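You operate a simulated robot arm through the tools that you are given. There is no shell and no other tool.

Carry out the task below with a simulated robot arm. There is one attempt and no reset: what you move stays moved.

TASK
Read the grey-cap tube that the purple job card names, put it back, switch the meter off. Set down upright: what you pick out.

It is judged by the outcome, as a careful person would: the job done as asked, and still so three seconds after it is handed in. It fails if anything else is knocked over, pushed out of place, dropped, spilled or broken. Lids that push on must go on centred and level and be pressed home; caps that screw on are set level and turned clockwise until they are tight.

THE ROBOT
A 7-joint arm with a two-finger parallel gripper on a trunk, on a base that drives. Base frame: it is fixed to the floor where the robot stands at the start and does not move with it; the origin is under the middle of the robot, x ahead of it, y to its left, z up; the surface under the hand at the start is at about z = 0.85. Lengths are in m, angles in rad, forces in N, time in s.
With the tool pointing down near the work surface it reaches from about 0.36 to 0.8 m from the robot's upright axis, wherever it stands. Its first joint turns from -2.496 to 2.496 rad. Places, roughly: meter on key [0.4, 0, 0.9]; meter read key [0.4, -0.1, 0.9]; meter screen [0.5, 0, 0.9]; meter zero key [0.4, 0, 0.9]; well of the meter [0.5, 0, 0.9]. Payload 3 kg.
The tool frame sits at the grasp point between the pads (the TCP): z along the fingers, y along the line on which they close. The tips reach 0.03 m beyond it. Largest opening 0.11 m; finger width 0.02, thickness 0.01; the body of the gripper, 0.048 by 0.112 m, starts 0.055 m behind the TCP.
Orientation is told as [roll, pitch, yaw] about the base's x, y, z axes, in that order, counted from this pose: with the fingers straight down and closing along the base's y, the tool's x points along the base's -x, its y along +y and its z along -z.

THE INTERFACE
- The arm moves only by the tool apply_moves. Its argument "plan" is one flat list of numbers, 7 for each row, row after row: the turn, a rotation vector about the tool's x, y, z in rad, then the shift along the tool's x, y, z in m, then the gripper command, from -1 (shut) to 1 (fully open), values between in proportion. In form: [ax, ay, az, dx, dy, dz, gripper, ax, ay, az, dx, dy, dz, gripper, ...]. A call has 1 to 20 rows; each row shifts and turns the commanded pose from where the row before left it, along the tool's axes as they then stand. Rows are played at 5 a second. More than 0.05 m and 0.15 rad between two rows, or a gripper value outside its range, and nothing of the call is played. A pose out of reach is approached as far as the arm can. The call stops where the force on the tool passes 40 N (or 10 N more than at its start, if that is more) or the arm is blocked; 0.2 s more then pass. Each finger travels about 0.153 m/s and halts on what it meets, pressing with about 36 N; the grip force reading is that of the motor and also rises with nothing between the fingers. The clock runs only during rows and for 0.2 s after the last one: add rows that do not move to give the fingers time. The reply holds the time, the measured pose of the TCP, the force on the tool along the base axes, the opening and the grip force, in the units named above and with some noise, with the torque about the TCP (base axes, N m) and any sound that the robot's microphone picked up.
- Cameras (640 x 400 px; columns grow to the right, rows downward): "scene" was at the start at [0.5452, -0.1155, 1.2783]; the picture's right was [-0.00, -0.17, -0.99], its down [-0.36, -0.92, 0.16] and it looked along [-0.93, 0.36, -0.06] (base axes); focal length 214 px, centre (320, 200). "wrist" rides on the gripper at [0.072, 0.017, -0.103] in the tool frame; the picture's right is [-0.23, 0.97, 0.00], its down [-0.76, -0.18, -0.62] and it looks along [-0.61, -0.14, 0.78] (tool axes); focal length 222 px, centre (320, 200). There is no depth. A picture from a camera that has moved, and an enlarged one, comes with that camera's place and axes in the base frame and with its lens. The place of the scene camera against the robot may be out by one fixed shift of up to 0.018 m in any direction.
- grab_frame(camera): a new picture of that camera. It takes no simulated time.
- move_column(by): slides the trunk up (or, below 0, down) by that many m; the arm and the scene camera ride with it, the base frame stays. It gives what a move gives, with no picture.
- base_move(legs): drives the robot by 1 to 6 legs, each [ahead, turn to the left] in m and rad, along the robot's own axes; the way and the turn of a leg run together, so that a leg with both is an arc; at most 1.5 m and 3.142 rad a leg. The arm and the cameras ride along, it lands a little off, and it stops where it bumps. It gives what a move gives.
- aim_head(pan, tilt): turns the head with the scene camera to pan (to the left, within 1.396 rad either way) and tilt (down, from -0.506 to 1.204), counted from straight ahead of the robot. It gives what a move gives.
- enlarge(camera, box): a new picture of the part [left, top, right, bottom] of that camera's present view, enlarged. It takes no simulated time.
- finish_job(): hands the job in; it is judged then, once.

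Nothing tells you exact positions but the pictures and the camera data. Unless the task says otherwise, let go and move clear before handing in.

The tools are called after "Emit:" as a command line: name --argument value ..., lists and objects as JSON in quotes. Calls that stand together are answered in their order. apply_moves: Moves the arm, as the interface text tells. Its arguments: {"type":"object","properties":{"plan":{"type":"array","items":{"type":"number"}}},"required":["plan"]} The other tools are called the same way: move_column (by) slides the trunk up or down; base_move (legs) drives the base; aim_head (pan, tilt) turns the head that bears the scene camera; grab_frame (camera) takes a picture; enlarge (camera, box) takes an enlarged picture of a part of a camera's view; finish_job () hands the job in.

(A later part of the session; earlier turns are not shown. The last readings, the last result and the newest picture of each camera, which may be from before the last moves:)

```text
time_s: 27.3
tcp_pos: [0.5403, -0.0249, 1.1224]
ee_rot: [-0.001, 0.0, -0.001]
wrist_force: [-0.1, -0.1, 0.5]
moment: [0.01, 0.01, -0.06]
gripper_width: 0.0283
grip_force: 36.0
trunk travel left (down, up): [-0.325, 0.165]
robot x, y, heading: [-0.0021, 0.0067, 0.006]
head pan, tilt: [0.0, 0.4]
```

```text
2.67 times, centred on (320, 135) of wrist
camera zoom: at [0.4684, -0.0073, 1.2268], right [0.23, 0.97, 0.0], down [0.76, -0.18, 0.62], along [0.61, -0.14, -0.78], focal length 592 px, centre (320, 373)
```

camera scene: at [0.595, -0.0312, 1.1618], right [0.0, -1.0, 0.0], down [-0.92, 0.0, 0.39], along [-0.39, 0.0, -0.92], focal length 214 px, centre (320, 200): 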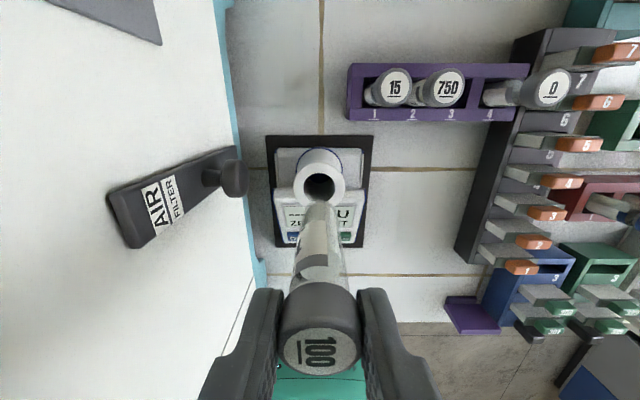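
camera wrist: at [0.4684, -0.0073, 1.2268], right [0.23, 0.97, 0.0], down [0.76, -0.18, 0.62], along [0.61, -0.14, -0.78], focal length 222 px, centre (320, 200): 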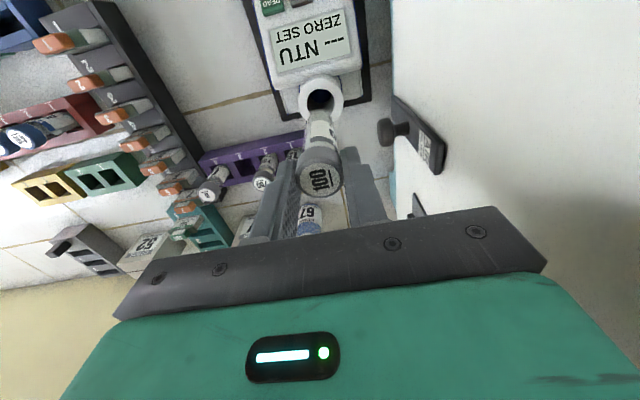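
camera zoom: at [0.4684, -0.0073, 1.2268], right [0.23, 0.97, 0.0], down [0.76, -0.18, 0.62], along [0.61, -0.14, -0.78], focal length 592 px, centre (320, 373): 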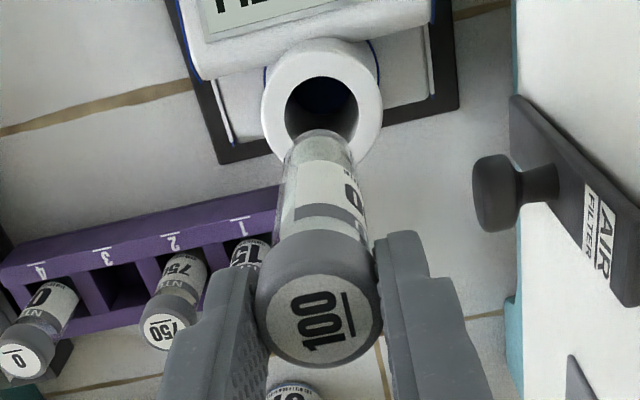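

The tube is nearly over the well, and the well's bore (about 32 mm) is wider than both the tube and its cap. I'll nudge by 1 mm, lower the tube bottom to just above the rim, and check both views.

Emit:
apply_moves --plan '[0, 0, 0, -0.001, 0.001, 0.015, -1, 0, 0, 0, 0, 0, 0.02, -1, 0, 0, 0, 0, 0, 0.008, -1, 0, 0, 0, 0, 0, 0, -1]'

Emit:
enlarge --camera "scene" --box '[240, 140, 400, 240]'

Emit:
enlarge --camera "wrist" --box '[260, 90, 380, 200]'

```text
time_s: 28.3
tcp_pos: [0.5415, -0.0223, 1.0792]
ee_rot: [0.0, 0.001, 0.0]
wrist_force: [0.3, -0.4, -0.5]
moment: [0.0, 0.0, 0.0]
gripper_width: 0.0284
grip_force: 35.4
trunk travel left (down, up): [-0.325, 0.165]
robot x, y, heading: [-0.0081, 0.0035, 0.01]
head pan, tilt: [0.0, 0.4]
```

```text
4.00 times, centred on (320, 190) of scene
camera zoom: at [0.5966, -0.0294, 1.1182], right [0.0, -1.0, 0.0], down [-0.92, 0.0, 0.39], along [-0.39, 0.0, -0.92], focal length 858 px, centre (320, 240)
```

zoom: 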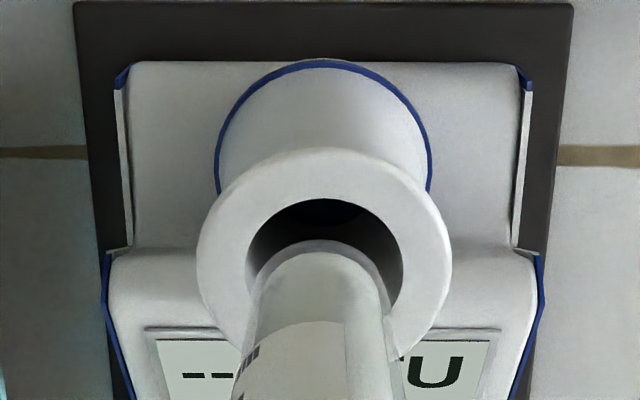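

```text
3.64 times, centred on (320, 145) of wrist
camera zoom: at [0.4701, -0.0054, 1.1832], right [0.23, 0.97, 0.0], down [0.76, -0.18, 0.62], along [0.61, -0.14, -0.78], focal length 808 px, centre (320, 400)
```

zoom: 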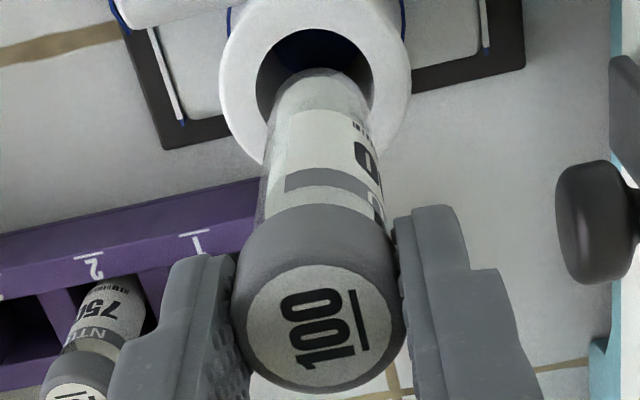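

The tube is within about 1 mm of the well's centre line, and body clearance is over 3 mm. I'll trim the last millimetre and lower it in slowly, watching the forces.

Emit:
apply_moves --plan '[0, 0, 0, 0.001, -0.0007, 0, -1, 0, 0, 0, 0, 0, 0.01, -1, 0, 0, 0, 0, 0, 0.01, -1, 0, 0, 0, 0, 0, 0, -1]'

Emit:
enlarge --camera "scene" --box '[240, 180, 400, 280]'

Emit:
enlarge --camera "wrist" --box '[260, 70, 380, 200]'

```text
time_s: 29.3
tcp_pos: [0.5408, -0.0238, 1.0613]
ee_rot: [0.0, -0.001, 0.001]
wrist_force: [0.6, 0.1, -0.6]
moment: [-0.02, -0.02, 0.01]
gripper_width: 0.0286
grip_force: 36.0
trunk travel left (down, up): [-0.325, 0.165]
robot x, y, heading: [-0.0027, 0.0078, 0.011]
head pan, tilt: [0.0, 0.4]
```

```text
4.00 times, centred on (320, 230) of scene
camera zoom: at [0.5958, -0.0303, 1.0991], right [0.0, -1.0, 0.0], down [-0.92, 0.0, 0.39], along [-0.39, 0.0, -0.92], focal length 858 px, centre (320, 80)
```

zoom: 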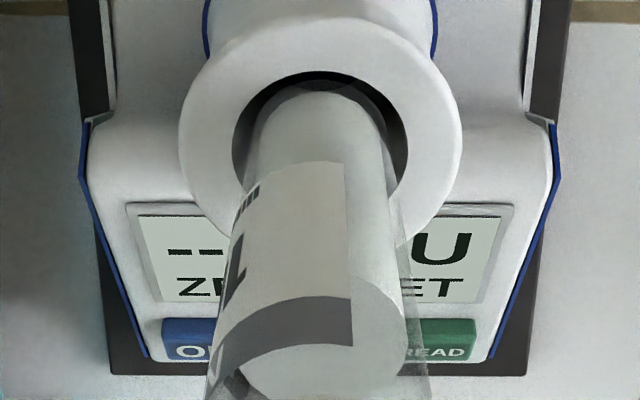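

```text
3.08 times, centred on (320, 135) of wrist
camera zoom: at [0.4693, -0.0063, 1.1642], right [0.23, 0.97, 0.0], down [0.76, -0.18, 0.62], along [0.61, -0.14, -0.78], focal length 684 px, centre (320, 400)
```

zoom: 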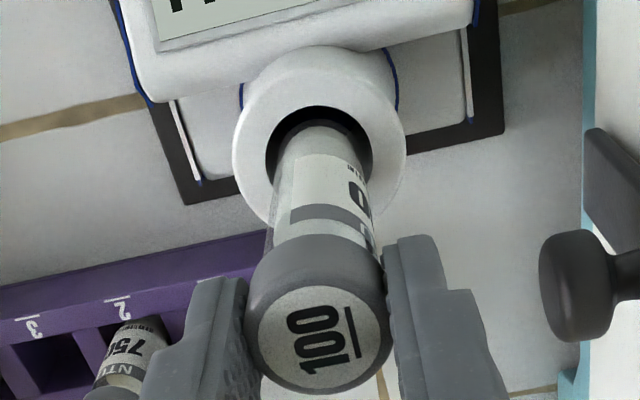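

The tube bottom is at the bore mouth and centred left to right, maybe 1 mm too far toward +x. I'll trim that and keep lowering.

Emit:
apply_moves --plan '[0, 0, 0, 0.001, 0, 0, -1, 0, 0, 0, 0, 0, 0.01, -1, 0, 0, 0, 0, 0, 0.01, -1, 0, 0, 0, 0, 0, 0, -1]'

Emit:
enlarge --camera "scene" --box '[220, 200, 420, 400]'

Emit:
enlarge --camera "wrist" --box '[260, 70, 380, 200]'

```text
time_s: 30.3
tcp_pos: [0.54, -0.0221, 1.0399]
ee_rot: [0.0, 0.0, 0.0]
wrist_force: [0.3, 0.2, -0.2]
moment: [0.01, -0.01, -0.02]
gripper_width: 0.0284
grip_force: 35.8
trunk travel left (down, up): [-0.325, 0.165]
robot x, y, heading: [-0.0032, 0.0077, 0.006]
head pan, tilt: [0.0, 0.4]
```

```text
2.00 times, centred on (320, 300) of scene
camera zoom: at [0.5947, -0.0296, 1.079], right [0.0, -1.0, 0.0], down [-0.92, 0.0, 0.39], along [-0.39, 0.0, -0.92], focal length 429 px, centre (320, 0)
```

zoom: 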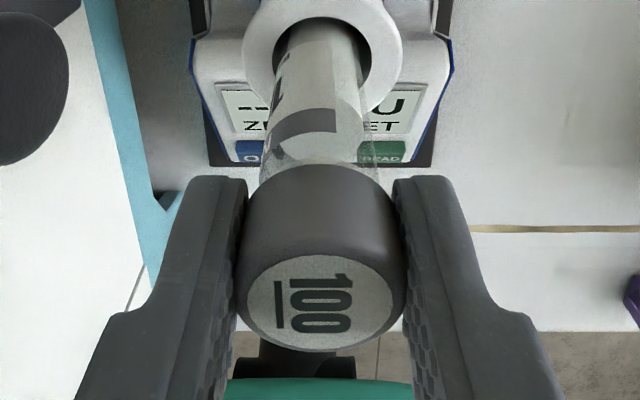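

```text
3.08 times, centred on (320, 135) of wrist
camera zoom: at [0.4682, -0.0056, 1.1442], right [0.23, 0.97, 0.0], down [0.76, -0.18, 0.62], along [0.61, -0.14, -0.78], focal length 684 px, centre (320, 400)
```

zoom: 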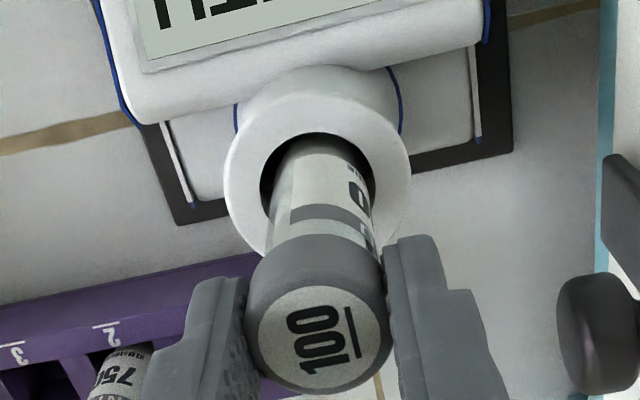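

No contact forces and the tube is centred in the bore. I'll lower it another 30 mm.

Emit:
apply_moves --plan '[0, 0, 0, 0, 0, 0.01, -1, 0, 0, 0, 0, 0, 0.01, -1, 0, 0, 0, 0, 0, 0.01, -1, 0, 0, 0, 0, 0, 0, -1]'

Emit:
enlarge --camera "scene" --box '[220, 200, 420, 400]'

Emit:
enlarge --camera "wrist" --box '[260, 70, 380, 200]'

```text
time_s: 31.3
tcp_pos: [0.5397, -0.0235, 1.0104]
ee_rot: [-0.001, -0.001, 0.0]
wrist_force: [-0.1, -0.1, -0.5]
moment: [-0.02, 0.01, 0.02]
gripper_width: 0.0283
grip_force: 36.4
trunk travel left (down, up): [-0.325, 0.165]
robot x, y, heading: [-0.0048, 0.0065, 0.011]
head pan, tilt: [0.0, 0.4]
```

```text
2.00 times, centred on (320, 300) of scene
camera zoom: at [0.5956, -0.0298, 1.0494], right [0.0, -1.0, 0.0], down [-0.92, 0.0, 0.39], along [-0.39, 0.0, -0.92], focal length 429 px, centre (320, 0)
```

zoom: 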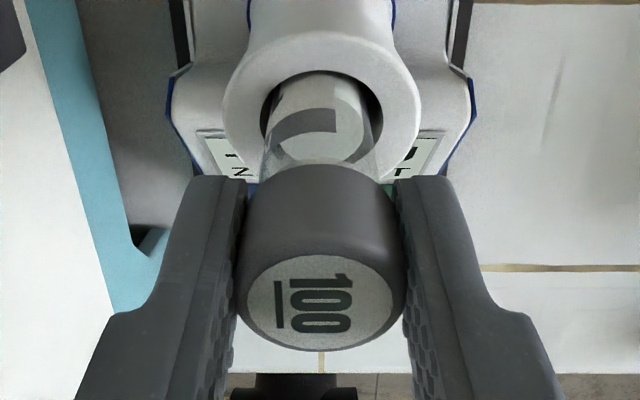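

```text
3.08 times, centred on (320, 135) of wrist
camera zoom: at [0.4691, -0.0058, 1.1146], right [0.23, 0.97, 0.0], down [0.76, -0.18, 0.62], along [0.61, -0.14, -0.78], focal length 684 px, centre (320, 400)
```

zoom: 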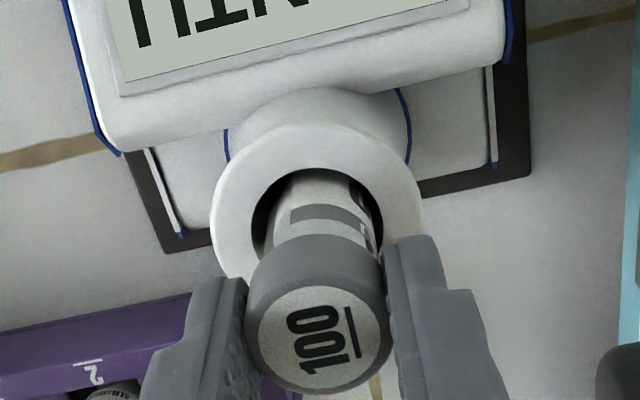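

Both views put the tube within 1 mm of centre. I'll trim y by 0.6 mm and lower in small steps until it seats.

Emit:
apply_moves --plan '[0, 0, 0, 0, -0.0006, 0.006, -1, 0, 0, 0, 0, 0, 0.006, -1, 0, 0, 0, 0, 0, 0.004, -1, 0, 0, 0, 0, 0, 0, -1]'

Emit:
grab_frame --camera "scene"

Emit:
enlarge --camera "wrist" --box '[260, 70, 380, 200]'

```text
time_s: 32.3
tcp_pos: [0.5402, -0.0235, 0.995]
ee_rot: [0.0, -0.001, -0.001]
wrist_force: [0.8, 0.8, 9.6]
moment: [0.05, 0.01, 0.01]
gripper_width: 0.0285
grip_force: 36.6
trunk travel left (down, up): [-0.325, 0.165]
robot x, y, heading: [-0.0036, 0.0069, 0.009]
head pan, tilt: [0.0, 0.4]
```

```text
taken
camera scene: at [0.5949, -0.0307, 1.0332], right [0.0, -1.0, 0.0], down [-0.92, 0.0, 0.39], along [-0.39, 0.0, -0.92], focal length 214 px, centre (320, 200)
```

scene: 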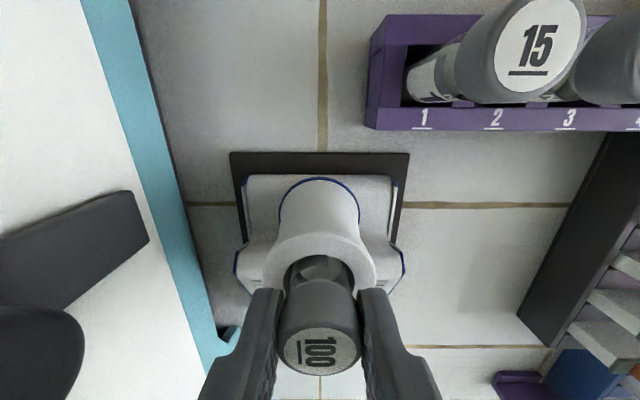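

```text
3.08 times, centred on (320, 135) of wrist
camera zoom: at [0.4682, -0.0068, 1.098], right [0.23, 0.97, 0.0], down [0.76, -0.18, 0.62], along [0.61, -0.14, -0.78], focal length 684 px, centre (320, 400)
```

zoom: 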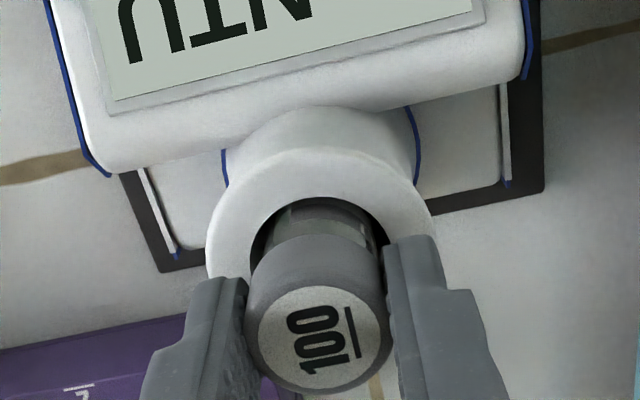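

There is about 10 N of upward contact with the cap just at the rim, so the tube has probably bottomed out. I'll press 1.5 mm more to confirm it's solid.

Emit:
apply_moves --plan '[0, 0, 0, 0, 0, 0.0015, -1, 0, 0, 0, 0, 0, 0, -1]'

Emit:
enlarge --camera "scene" --box '[220, 200, 420, 400]'

```text
time_s: 32.9
tcp_pos: [0.5384, -0.0245, 0.9933]
ee_rot: [-0.001, -0.005, -0.002]
wrist_force: [3.3, 1.2, 32.1]
moment: [-0.01, -0.19, 0.02]
gripper_width: 0.0285
grip_force: 36.2
trunk travel left (down, up): [-0.325, 0.165]
robot x, y, heading: [-0.0028, 0.0043, 0.014]
head pan, tilt: [0.0, 0.4]
```

```text
2.00 times, centred on (320, 300) of scene
camera zoom: at [0.5943, -0.0307, 1.0327], right [0.0, -1.0, 0.0], down [-0.92, 0.0, 0.39], along [-0.39, 0.0, -0.92], focal length 429 px, centre (320, 0)
```

zoom: 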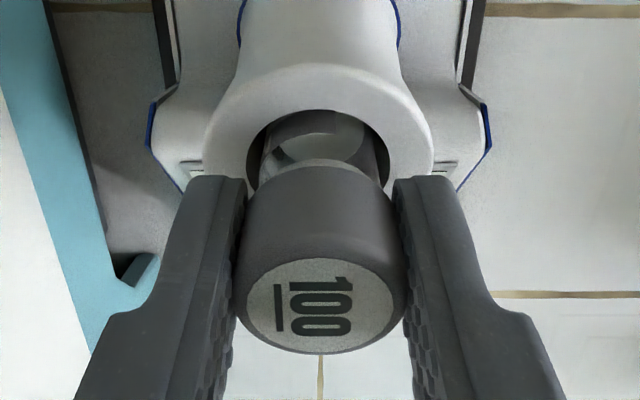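

It is solid at 32 N, so the tube is seated. I'll ease the load off, open a little and watch that the tube stays put before going up.

Emit:
apply_moves --plan '[0, 0, 0, 0, 0, -0.0022, -1, 0, 0, 0, 0, 0, 0, -1]'

```text
time_s: 33.5
tcp_pos: [0.5389, -0.0241, 0.9944]
ee_rot: [-0.001, 0.001, 0.0]
wrist_force: [3.6, 0.1, 10.3]
moment: [-0.06, -0.38, -0.01]
gripper_width: 0.0284
grip_force: 35.8
trunk travel left (down, up): [-0.325, 0.165]
robot x, y, heading: [-0.0043, 0.0036, 0.013]
head pan, tilt: [0.0, 0.4]
```

Emit:
apply_moves --plan '[0, 0, 0, 0, 0, -0.0008, -1, 0, 0, 0, 0, 0, 0, -0.4, 0, 0, 0, 0, 0, 0, -0.3, 0, 0, 0, 0, 0, 0, -0.27, 0, 0, 0, 0, 0, 0, -0.27]'

Emit:
grab_frame --camera "scene"

Emit:
enlarge --camera "wrist" --box '[260, 70, 380, 200]'

```text
time_s: 34.7
tcp_pos: [0.5396, -0.0244, 0.9959]
ee_rot: [-0.001, -0.001, 0.001]
wrist_force: [-0.1, -0.9, -1.0]
moment: [0.0, 0.0, 0.0]
gripper_width: 0.0401
grip_force: 0.1
trunk travel left (down, up): [-0.325, 0.165]
robot x, y, heading: [-0.0032, 0.0058, 0.014]
head pan, tilt: [0.0, 0.4]
```

```text
taken
camera scene: at [0.5948, -0.0308, 1.0339], right [0.0, -1.0, 0.0], down [-0.92, 0.0, 0.39], along [-0.39, 0.0, -0.92], focal length 214 px, centre (320, 200)
```

scene: 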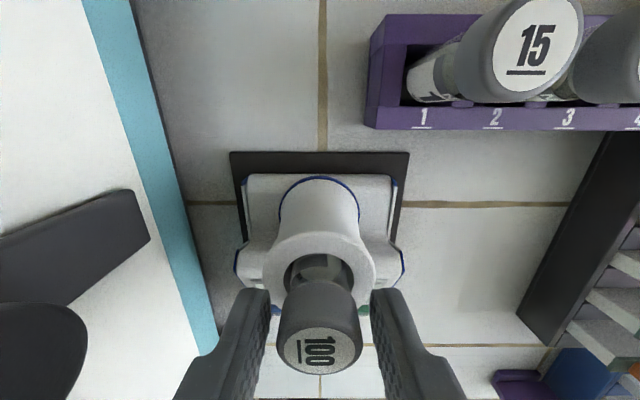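

```text
3.08 times, centred on (320, 135) of wrist
camera zoom: at [0.4683, -0.0069, 1.0991], right [0.23, 0.97, 0.0], down [0.76, -0.18, 0.62], along [0.61, -0.14, -0.78], focal length 684 px, centre (320, 400)
```

zoom: 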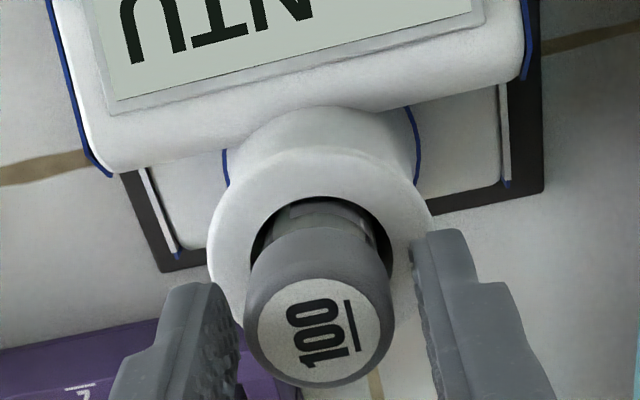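

The tube stays upright in the well with the fingers off. I'll go straight up and then look at the meter keys.

Emit:
apply_moves --plan '[0, 0, 0, 0, 0, -0.01, -0.27, 0, 0, 0, 0, 0, -0.02, -0.27, 0, 0, 0, 0, 0, -0.03, -0.27, 0, 0, 0, 0, 0, -0.04, -0.27, 0, 0, 0, 0, 0, -0.03, -0.27, 0, 0, 0, 0, 0, 0, -0.27]'

Emit:
grab_frame --camera "wrist"

Emit:
grab_frame --camera "scene"

```text
time_s: 36.1
tcp_pos: [0.54, -0.0253, 1.1243]
ee_rot: [0.002, -0.001, 0.0]
wrist_force: [-0.7, -0.5, -0.6]
moment: [0.02, -0.02, -0.01]
gripper_width: 0.0401
grip_force: 0.0
trunk travel left (down, up): [-0.325, 0.165]
robot x, y, heading: [-0.008, 0.009, 0.008]
head pan, tilt: [0.0, 0.4]
```

```text
taken
camera wrist: at [0.4678, -0.0069, 1.2292], right [0.23, 0.97, 0.0], down [0.76, -0.18, 0.62], along [0.61, -0.14, -0.78], focal length 222 px, centre (320, 200)
```

wrist: 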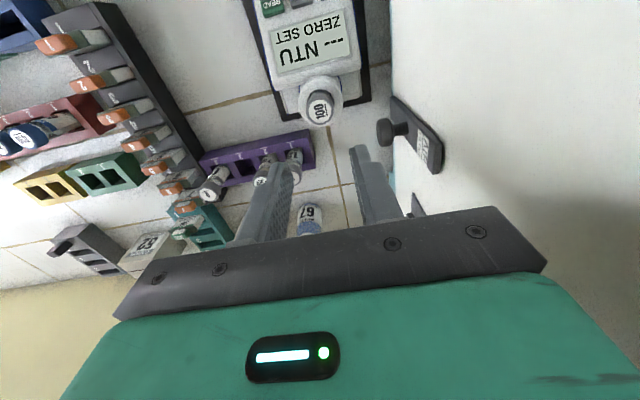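

```text
taken
camera scene: at [0.5943, -0.0308, 1.1641], right [0.0, -1.0, 0.0], down [-0.92, 0.0, 0.39], along [-0.39, 0.0, -0.92], focal length 214 px, centre (320, 200)
```

scene: 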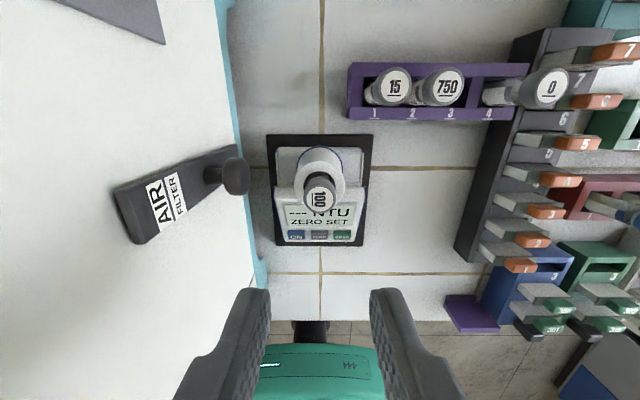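

The tube is seated with its cap showing above the well. Next I'll close the fingers and move back over the keys to locate them.

Emit:
apply_moves --plan '[0, 0, 0, 0.0367, -0.0117, 0, -0.5, 0, 0, 0, 0.0367, -0.0117, 0, -0.7, 0, 0, 0, 0.0367, -0.0117, 0, -1, 0, 0, 0, 0, 0, 0, -1]'

Emit:
grab_frame --camera "wrist"

Emit:
grab_frame --camera "scene"

```text
time_s: 37.1
tcp_pos: [0.4275, -0.0594, 1.126]
ee_rot: [-0.001, 0.001, 0.0]
wrist_force: [0.1, 0.5, 0.1]
moment: [0.01, -0.03, -0.02]
gripper_width: 0.0
grip_force: 36.3
trunk travel left (down, up): [-0.325, 0.165]
robot x, y, heading: [-0.0096, 0.0064, 0.015]
head pan, tilt: [0.0, 0.4]
```

```text
taken
camera wrist: at [0.3568, -0.0419, 1.2299], right [0.23, 0.97, 0.0], down [0.76, -0.18, 0.62], along [0.61, -0.14, -0.78], focal length 222 px, centre (320, 200)
```

wrist: 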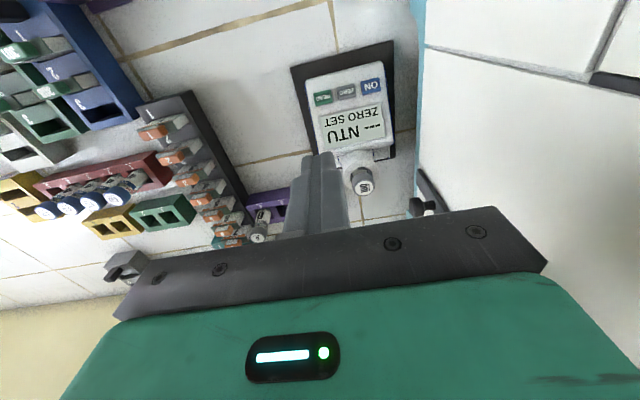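

```text
taken
camera scene: at [0.4833, -0.0659, 1.1648], right [0.0, -1.0, 0.0], down [-0.92, 0.0, 0.39], along [-0.39, 0.0, -0.92], focal length 214 px, centre (320, 200)
```

scene: 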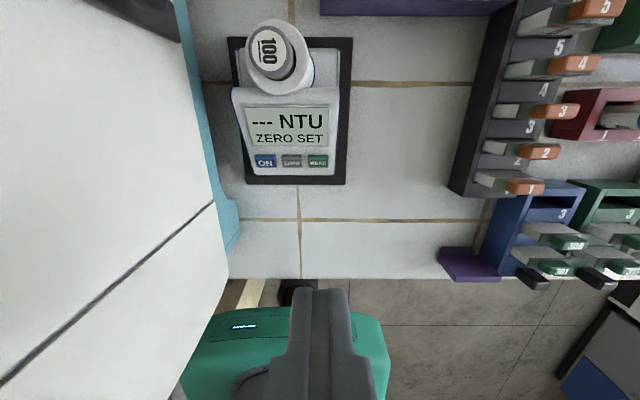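

Emit:
enlarge --camera "wrist" --box '[280, 40, 410, 210]'

Emit:
enlarge --camera "scene" --box '[220, 10, 360, 190]'

```text
2.35 times, centred on (345, 125) of wrist
camera zoom: at [0.3568, -0.0419, 1.2299], right [0.23, 0.97, 0.0], down [0.76, -0.18, 0.62], along [0.61, -0.14, -0.78], focal length 523 px, centre (261, 376)
```

zoom: 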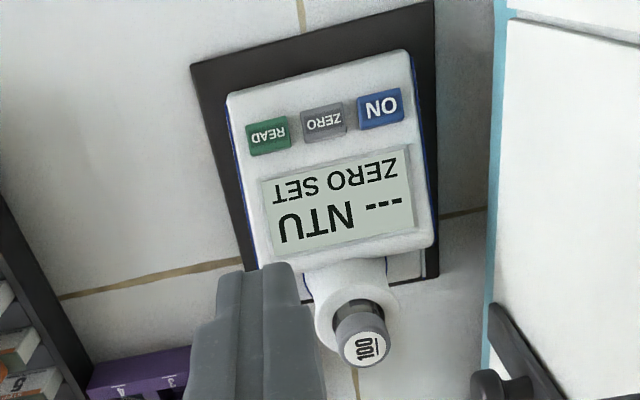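

```text
2.22 times, centred on (290, 100) of scene
camera zoom: at [0.4833, -0.0659, 1.1648], right [0.0, -1.0, 0.0], down [-0.92, 0.0, 0.39], along [-0.39, 0.0, -0.92], focal length 477 px, centre (387, 422)
```

zoom: 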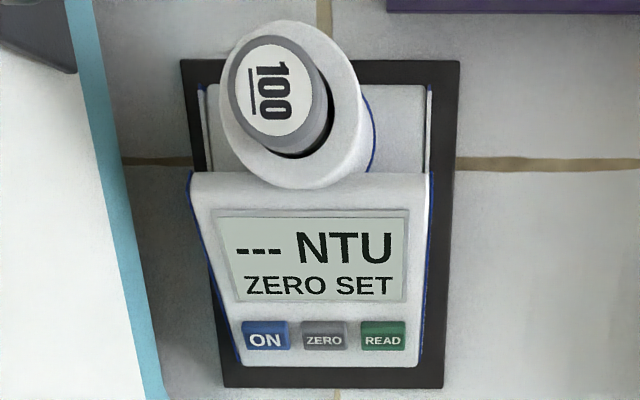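

I make the READ key (0.440, -0.057, 0.891), ON (0.4405, 0.010, 0.891), with ZERO between them; the face slopes only about 15°. I'll bring the closed fingertips down to just above READ.

Emit:
apply_moves --plan '[0, 0, 0, -0.009, 0.0022, 0.04, -1, 0, 0, 0, 0, 0, 0.045, -1, 0, 0, 0, 0, 0, 0.045, -1, 0, 0, 0, 0, 0, 0.045, -1, 0, 0, 0, 0, 0, 0, -1]'

Emit:
grab_frame --camera "wrist"

Emit:
grab_frame --camera "scene"

```text
time_s: 38.3
tcp_pos: [0.4394, -0.0582, 0.9513]
ee_rot: [-0.003, 0.003, 0.002]
wrist_force: [1.1, -0.2, 0.3]
moment: [0.02, 0.01, -0.01]
gripper_width: 0.0002
grip_force: 35.8
trunk travel left (down, up): [-0.325, 0.165]
robot x, y, heading: [-0.0041, -0.0, 0.015]
head pan, tilt: [0.0, 0.4]
```

```text
taken
camera wrist: at [0.3673, -0.0397, 1.0551], right [0.23, 0.97, 0.0], down [0.76, -0.18, 0.62], along [0.61, -0.14, -0.78], focal length 222 px, centre (320, 200)
```

wrist: 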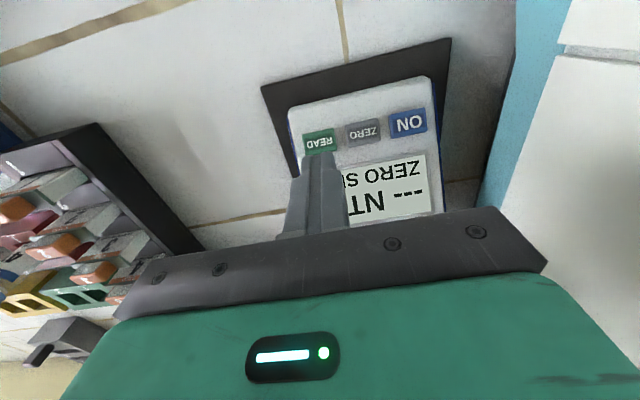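

```text
taken
camera scene: at [0.4938, -0.0637, 0.9899], right [0.0, -1.0, 0.0], down [-0.92, 0.0, 0.39], along [-0.39, 0.0, -0.92], focal length 214 px, centre (320, 200)
```

scene: 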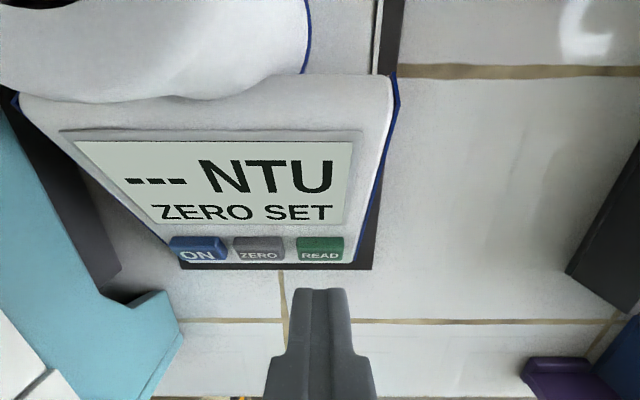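

Emit:
enlarge --camera "wrist" --box '[280, 90, 400, 190]'

Emit:
enlarge --camera "scene" --box '[150, 220, 390, 370]'

```text
4.00 times, centred on (340, 140) of wrist
camera zoom: at [0.3673, -0.0397, 1.0551], right [0.23, 0.97, 0.0], down [0.76, -0.18, 0.62], along [0.61, -0.14, -0.78], focal length 888 px, centre (240, 440)
```

zoom: 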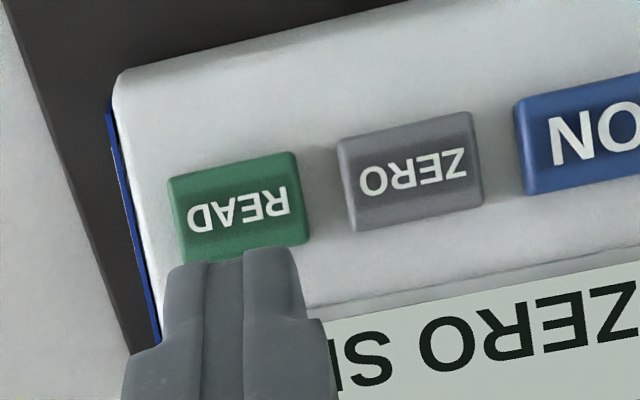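

```text
2.67 times, centred on (270, 295) of scene
camera zoom: at [0.4938, -0.0637, 0.9899], right [0.0, -1.0, 0.0], down [-0.92, 0.0, 0.39], along [-0.39, 0.0, -0.92], focal length 572 px, centre (453, -53)
```

zoom: 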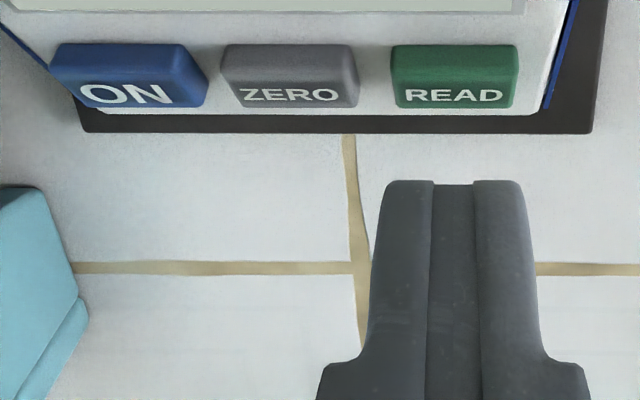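

The tip is lined up with READ. I'll go to just above it, then press in small steps.

Emit:
apply_moves --plan '[0, 0, 0, 0.002, 0.0008, 0.012, -1, 0, 0, 0, 0, 0, 0.012, -1, 0, 0, 0, 0, 0, 0, -1]'

Emit:
enlarge --camera "wrist" --box '[280, 90, 400, 190]'

```text
time_s: 38.7
tcp_pos: [0.4412, -0.057, 0.9457]
ee_rot: [-0.001, -0.02, -0.001]
wrist_force: [-4.3, -1.8, 30.5]
moment: [0.94, -2.81, -0.01]
gripper_width: 0.0002
grip_force: 36.0
trunk travel left (down, up): [-0.325, 0.165]
robot x, y, heading: [-0.0034, 0.0064, 0.009]
head pan, tilt: [0.0, 0.4]
stopped in row 2: the force on the tool passed its limit at 53 N (the readings are from after the stop); the commanded pose is now the measured one
```

```text
4.00 times, centred on (340, 140) of wrist
camera zoom: at [0.367, -0.0398, 1.0485], right [0.23, 0.97, 0.0], down [0.75, -0.18, 0.64], along [0.62, -0.14, -0.77], focal length 888 px, centre (240, 440)
```

zoom: 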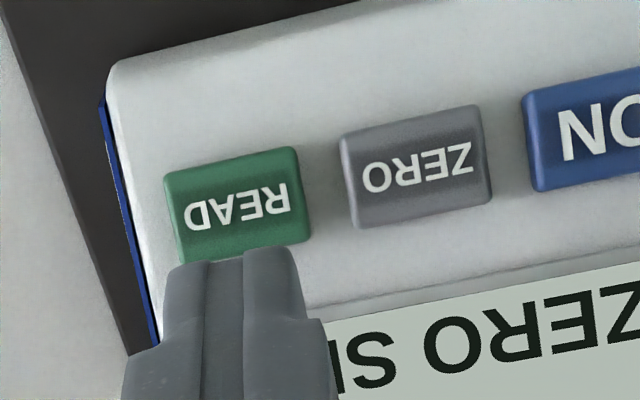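

That stop was unexpected. The moment puts the contact about 0.086 m ahead of the tool, at height 0.987, so the camera head came down on the seated tube's cap. I'll back straight up at once and check the tube.

Emit:
apply_moves --plan '[0, 0, 0, 0, 0, -0.01, -1, 0, 0, 0, 0, 0, -0.04, -1, 0, 0.02, 0, 0, 0, -0.05, -1, 0, 0, 0, 0, 0, -0.05, -1, 0, 0, 0, 0, 0, 0, -1]'

Emit:
grab_frame --camera "scene"

Emit:
grab_frame --camera "wrist"

```text
time_s: 39.9
tcp_pos: [0.437, -0.0567, 1.0962]
ee_rot: [0.002, 0.008, -0.001]
wrist_force: [0.6, 0.0, 0.9]
moment: [-0.02, -0.02, 0.05]
gripper_width: 0.0001
grip_force: 35.6
trunk travel left (down, up): [-0.325, 0.165]
robot x, y, heading: [-0.0057, 0.0038, 0.01]
head pan, tilt: [0.0, 0.4]
```

```text
taken
camera scene: at [0.4916, -0.0631, 1.1334], right [0.0, -1.0, 0.0], down [-0.92, 0.0, 0.4], along [-0.4, 0.0, -0.92], focal length 214 px, centre (320, 200)
```

scene: 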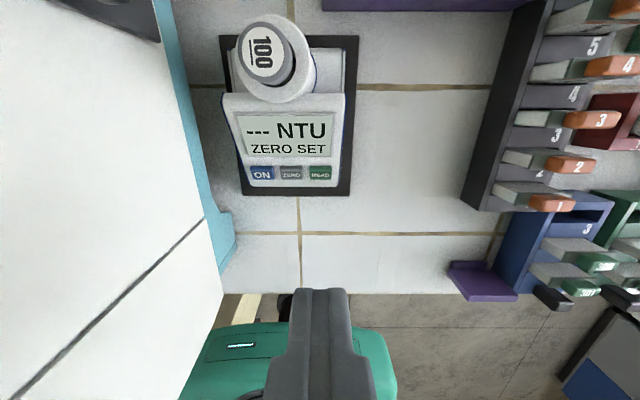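

```text
taken
camera wrist: at [0.3656, -0.0389, 1.1995], right [0.23, 0.97, 0.0], down [0.77, -0.18, 0.62], along [0.6, -0.14, -0.79], focal length 222 px, centre (320, 200)
```

wrist: 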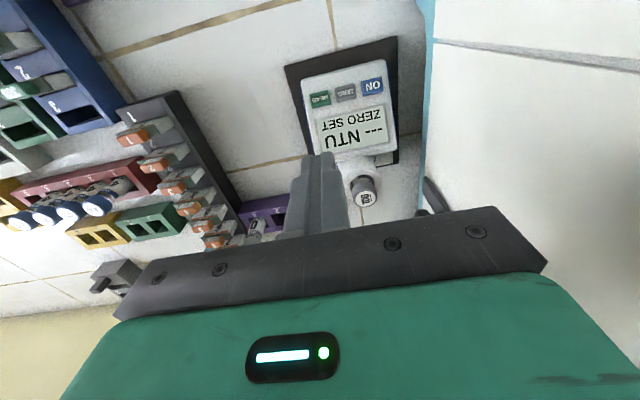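

The tube is still upright and seated, and the meter hasn't moved. To press READ safely I'll turn to yaw -90°, which swings the camera head toward -y, away from the tube and the cabinet.

Emit:
apply_moves --plan '[0, -0.008, 0, 0, 0, -0.02, -1, 0, 0, 0.1428, 0, 0, 0, -1, 0, 0, 0.1428, 0, 0, 0, -1, 0, 0, 0.1428, 0, 0, 0, -1, 0, 0, 0.1428, 0, 0, 0, -1, 0, 0, 0.1428, 0, 0, 0, -1, 0, 0, 0.1428, 0, 0, 0, -1, 0, 0, 0.1428, 0, 0, 0, -1, 0, 0, 0.1428, 0, 0, 0, -1, 0, 0, 0.1428, 0, 0, 0, -1, 0, 0, 0.1428, 0, 0, 0, -1, 0, 0, 0.1428, 0, 0, 0, -1, 0, 0, 0, 0, 0, 0, -1, 0, 0, 0, 0, 0, 0, -1]'

Emit:
grab_frame --camera "wrist"

Emit:
grab_frame --camera "scene"

```text
time_s: 42.9
tcp_pos: [0.44, -0.0571, 1.1131]
ee_rot: [0.001, 0.001, -1.573]
wrist_force: [0.2, -0.1, -0.4]
moment: [0.0, -0.02, -0.03]
gripper_width: 0.0
grip_force: 36.3
trunk travel left (down, up): [-0.325, 0.165]
robot x, y, heading: [-0.0062, 0.0041, 0.01]
head pan, tilt: [0.0, 0.4]
```

```text
taken
camera wrist: at [0.4579, 0.0159, 1.2179], right [0.97, -0.23, 0.0], down [-0.18, -0.76, 0.62], along [-0.14, -0.61, -0.78], focal length 222 px, centre (320, 200)
```

wrist: 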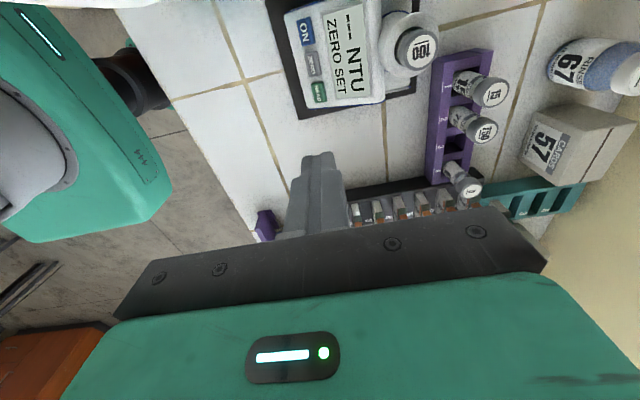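

```text
taken
camera scene: at [0.4219, -0.1367, 1.153], right [-1.0, 0.0, 0.0], down [0.0, 0.92, 0.39], along [0.0, 0.39, -0.92], focal length 214 px, centre (320, 200)
```

scene: 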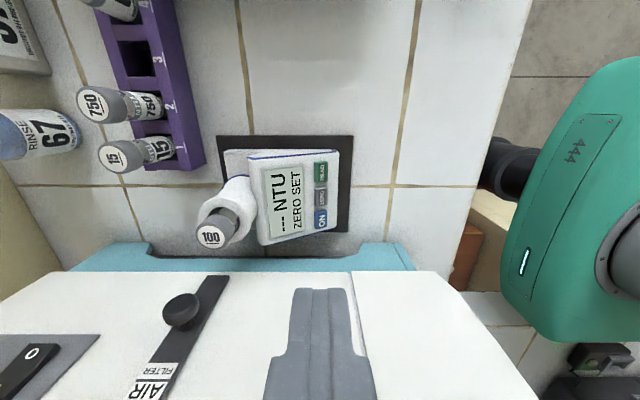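

The turn is done. I'll go down over READ, slowing at the end and watching the forces.

Emit:
apply_moves --plan '[0, 0, 0, 0, -0.002, 0.04, -1, 0, 0, 0, 0, 0, 0.04, -1, 0, 0, 0, 0, 0, 0.04, -1, 0, 0, 0, 0, 0, 0.03, -1, 0, 0, 0, 0, 0, 0, -1]'

Emit:
grab_frame --camera "wrist"

Emit:
grab_frame --camera "scene"

```text
time_s: 44.1
tcp_pos: [0.4378, -0.0584, 0.962]
ee_rot: [-0.001, 0.002, -1.572]
wrist_force: [-0.2, 0.4, -0.5]
moment: [-0.02, 0.01, -0.01]
gripper_width: 0.0
grip_force: 35.9
trunk travel left (down, up): [-0.325, 0.165]
robot x, y, heading: [-0.0043, 0.0033, 0.01]
head pan, tilt: [0.0, 0.4]
```

```text
taken
camera wrist: at [0.4549, 0.0148, 1.0659], right [0.97, -0.23, 0.0], down [-0.18, -0.76, 0.62], along [-0.14, -0.61, -0.78], focal length 222 px, centre (320, 200)
```

wrist: 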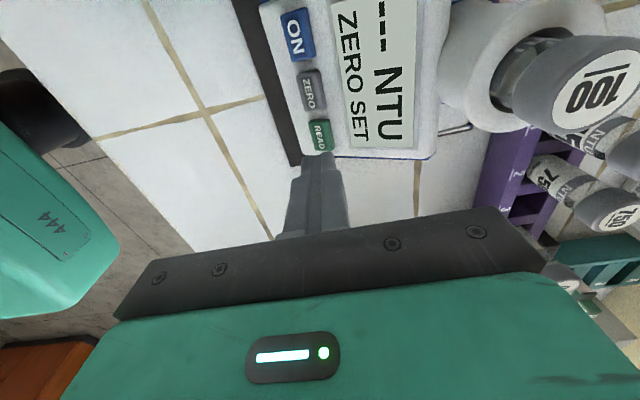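

```text
taken
camera scene: at [0.4191, -0.1377, 1.0009], right [-1.0, 0.0, 0.0], down [0.0, 0.92, 0.39], along [0.0, 0.39, -0.92], focal length 214 px, centre (320, 200)
```

scene: 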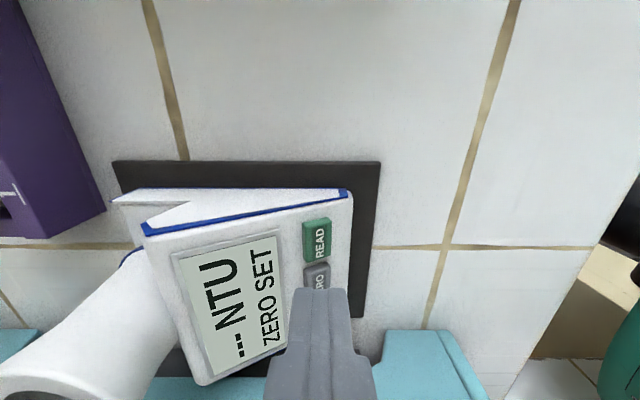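

Emit:
apply_moves --plan '[0, 0, 0, 0, 0, 0.01, -1, 0, 0, 0, 0, 0, 0.01, -1, 0, 0, 0, 0, 0, 0.01, -1, 0, 0, 0, 0, 0, 0, -1]'

Emit:
enlarge --camera "wrist" --box '[260, 80, 380, 200]'

Emit:
enlarge --camera "scene" --box '[220, 200, 420, 400]'

```text
time_s: 45.1
tcp_pos: [0.4362, -0.0583, 0.9348]
ee_rot: [0.0, 0.0, -1.57]
wrist_force: [-0.3, -0.4, 0.4]
moment: [0.0, 0.0, -0.02]
gripper_width: 0.0
grip_force: 35.8
trunk travel left (down, up): [-0.325, 0.165]
robot x, y, heading: [-0.0029, 0.003, 0.007]
head pan, tilt: [0.0, 0.4]
```

```text
3.33 times, centred on (320, 140) of wrist
camera zoom: at [0.4547, 0.0153, 1.0379], right [0.97, -0.23, 0.0], down [-0.18, -0.76, 0.62], along [-0.14, -0.61, -0.78], focal length 740 px, centre (320, 400)
```

zoom: 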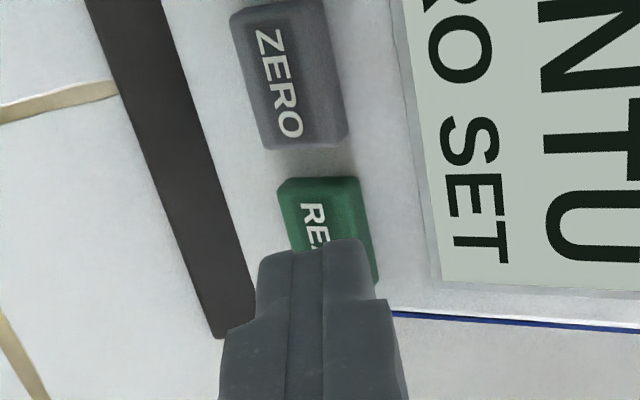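

```text
2.00 times, centred on (320, 300) of scene
camera zoom: at [0.4188, -0.1372, 0.973], right [-1.0, 0.0, 0.0], down [0.0, 0.92, 0.39], along [0.0, 0.39, -0.92], focal length 429 px, centre (320, 0)
```

zoom: 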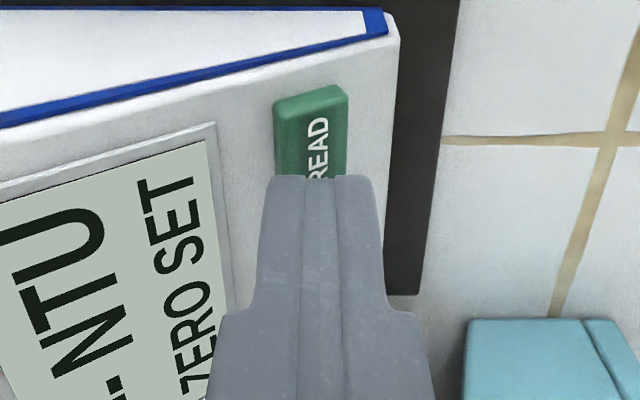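

The fingertip is centred over READ from both sides, about 12 mm above it. I'll go down gently to touch.

Emit:
apply_moves --plan '[0, 0, 0, 0, 0, 0.004, -1, 0, 0, 0, 0, 0, 0.004, -1, 0, 0, 0, 0, 0, 0, -1]'

```text
time_s: 45.9
tcp_pos: [0.4372, -0.0579, 0.9248]
ee_rot: [0.0, 0.0, -1.57]
wrist_force: [0.4, -0.4, -0.1]
moment: [0.03, -0.03, 0.01]
gripper_width: 0.0001
grip_force: 36.0
trunk travel left (down, up): [-0.325, 0.165]
robot x, y, heading: [-0.004, 0.0033, 0.013]
head pan, tilt: [0.0, 0.4]
```

Emit:
apply_moves --plan '[0, 0, 0, 0, 0, 0.002, -1, 0, 0, 0, 0, 0, 0.002, -1]'

Emit:
grab_frame --camera "scene"

```text
time_s: 46.5
tcp_pos: [0.4375, -0.057, 0.9224]
ee_rot: [0.003, -0.002, -1.569]
wrist_force: [1.3, -1.9, 2.7]
moment: [-0.02, -0.1, 0.0]
gripper_width: 0.0
grip_force: 36.0
trunk travel left (down, up): [-0.325, 0.165]
robot x, y, heading: [-0.0056, 0.0026, 0.011]
head pan, tilt: [0.0, 0.4]
heard: click
```

```text
taken
camera scene: at [0.4199, -0.1368, 0.9611], right [-1.0, 0.0, 0.0], down [0.0, 0.92, 0.39], along [0.0, 0.39, -0.92], focal length 214 px, centre (320, 200)
```

scene: 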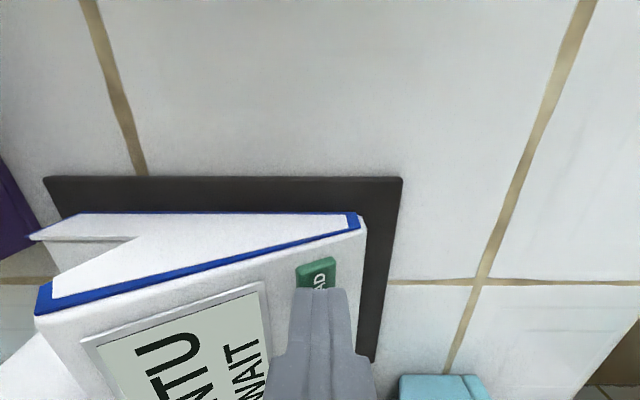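

I heard a click and the screen shows "WAIT", so the reading has started. I'll lift off the key and wait for the result.

Emit:
apply_moves --plan '[0, 0, 0, 0, 0, -0.01, -1, 0, 0, 0, 0, 0, -0.04, -1, 0, 0, 0, 0, 0, -0.05, -1, 0, 0, 0, 0, 0, -0.05, -1, 0, 0, 0, 0, 0, 0, -1, 0, 0, 0, 0, 0, 0, -1, 0, 0, 0, 0, 0, 0, -1, 0, 0, 0, 0, 0, 0, -1, 0, 0, 0, 0, 0, 0, -1, 0, 0, 0, 0, 0, 0, -1]'

Emit:
grab_frame --camera "scene"

```text
time_s: 48.7
tcp_pos: [0.4385, -0.0574, 1.073]
ee_rot: [0.001, -0.001, -1.571]
wrist_force: [0.2, -0.8, -0.4]
moment: [-0.03, 0.0, 0.03]
gripper_width: 0.0
grip_force: 35.9
trunk travel left (down, up): [-0.325, 0.165]
robot x, y, heading: [-0.0047, 0.0036, 0.009]
head pan, tilt: [0.0, 0.4]
```

```text
taken
camera scene: at [0.4207, -0.136, 1.1119], right [-1.0, 0.0, 0.0], down [0.0, 0.92, 0.39], along [0.0, 0.39, -0.92], focal length 214 px, centre (320, 200)
```

scene: 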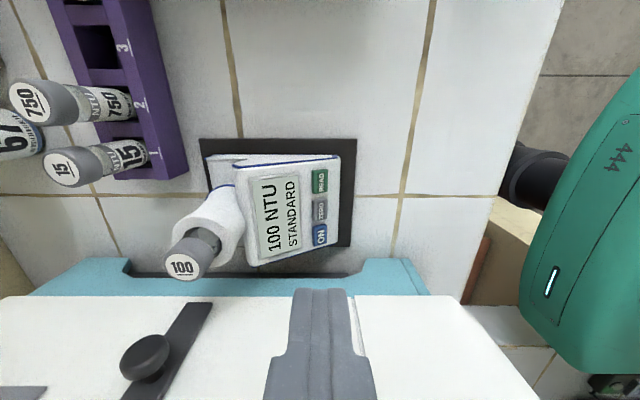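

The meter reads "100 NTU STANDARD", so the reading is done. I'll turn back to yaw 0, open to 40 mm and return above the tube.

Emit:
apply_moves --plan '[0, 0, 0, 0, 0, -0.05, -1, 0, 0, -0.1428, 0, 0, 0, -1, 0, 0, -0.1428, 0, 0, 0, -1, 0, 0, -0.1428, 0, 0, 0, -1, 0, 0, -0.1428, 0, 0, 0, -1, 0, 0, -0.1428, 0, 0, 0, -1, 0, 0, -0.1428, 0, 0, 0, -1, 0, 0, -0.1428, 0, 0, 0, -1, 0, 0, -0.1428, 0, 0, 0, -1, 0, 0, -0.1428, 0, 0, 0, -1, 0, 0, -0.1428, 0, 0, 0, -1, 0, 0, -0.1428, 0, 0, 0, -1, 0, 0, 0, -0.034, 0.0113, 0, -0.27, 0, 0, 0, -0.034, 0.0113, 0, -0.27, 0, 0, 0, -0.0335, 0.0113, 0, -0.27, 0, 0, 0, 0, 0, 0, -0.27, 0, 0, 0, 0, 0, 0, -0.27]'

Emit:
grab_frame --camera "scene"

Emit:
enlarge --camera "wrist" --box '[240, 60, 400, 210]'

```text
time_s: 52.3
tcp_pos: [0.5379, -0.0228, 1.1211]
ee_rot: [0.0, -0.001, -0.001]
wrist_force: [0.3, 0.2, -0.1]
moment: [0.0, 0.02, 0.02]
gripper_width: 0.0404
grip_force: 0.1
trunk travel left (down, up): [-0.325, 0.165]
robot x, y, heading: [-0.0046, 0.0038, 0.019]
head pan, tilt: [0.0, 0.4]
```

```text
taken
camera scene: at [0.5939, -0.0295, 1.1608], right [0.0, -1.0, 0.0], down [-0.92, 0.0, 0.39], along [-0.39, 0.0, -0.92], focal length 214 px, centre (320, 200)
```

scene: 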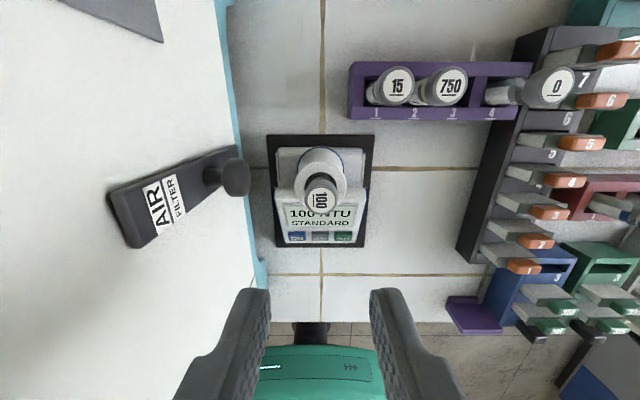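

```text
2.67 times, centred on (320, 135) of wrist
camera zoom: at [0.4674, -0.0053, 1.2258], right [0.23, 0.97, 0.0], down [0.76, -0.18, 0.62], along [0.61, -0.14, -0.78], focal length 592 px, centre (320, 373)
```

zoom: 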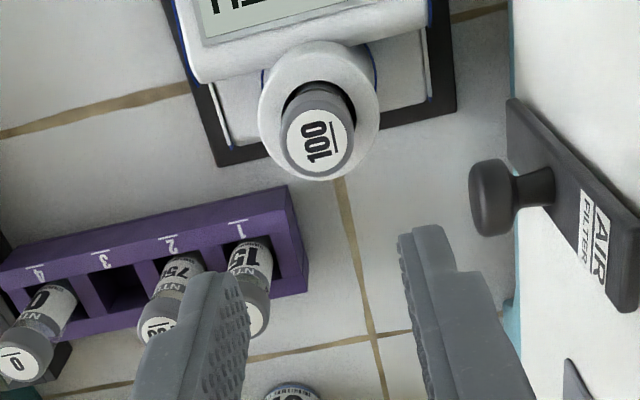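

The cap sits at (0.540, -0.0236), unchanged. I'll align, go down to just above the cap and check the fingers straddle it.

Emit:
apply_moves --plan '[0, 0, 0, -0.001, -0.001, 0.04, -0.27, 0, 0, 0, 0, 0, 0.04, -0.27, 0, 0, 0, 0, 0, 0.016, -0.27, 0, 0, 0, 0, 0, 0, -0.27]'

Emit:
enlarge --camera "scene" --box '[220, 200, 420, 400]'

Emit:
enlarge --camera "wrist" --box '[240, 60, 400, 210]'

```text
time_s: 53.3
tcp_pos: [0.5398, -0.0245, 1.0255]
ee_rot: [-0.001, 0.001, -0.003]
wrist_force: [0.1, -0.7, 0.1]
moment: [0.01, 0.01, 0.0]
gripper_width: 0.0402
grip_force: 0.2
trunk travel left (down, up): [-0.325, 0.165]
robot x, y, heading: [-0.0059, 0.0024, 0.01]
head pan, tilt: [0.0, 0.4]
```

```text
2.00 times, centred on (320, 300) of scene
camera zoom: at [0.5951, -0.031, 1.0645], right [0.0, -1.0, 0.0], down [-0.92, 0.0, 0.39], along [-0.39, 0.0, -0.92], focal length 429 px, centre (320, 0)
```

zoom: 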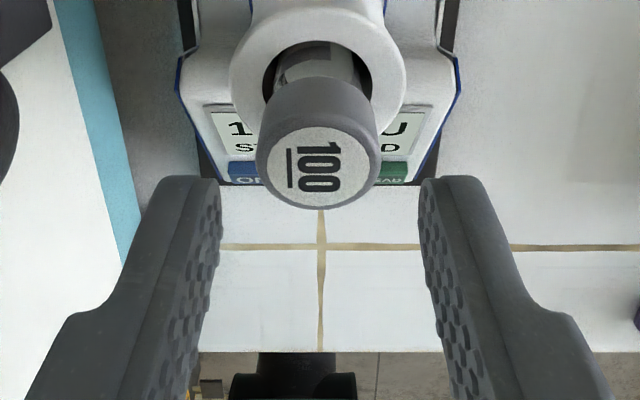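

```text
2.67 times, centred on (320, 135) of wrist
camera zoom: at [0.4685, -0.0068, 1.1294], right [0.23, 0.97, 0.0], down [0.76, -0.18, 0.62], along [0.61, -0.14, -0.78], focal length 592 px, centre (320, 373)
```

zoom: 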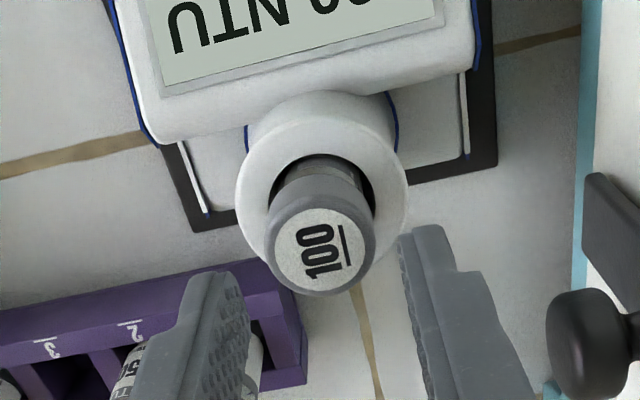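

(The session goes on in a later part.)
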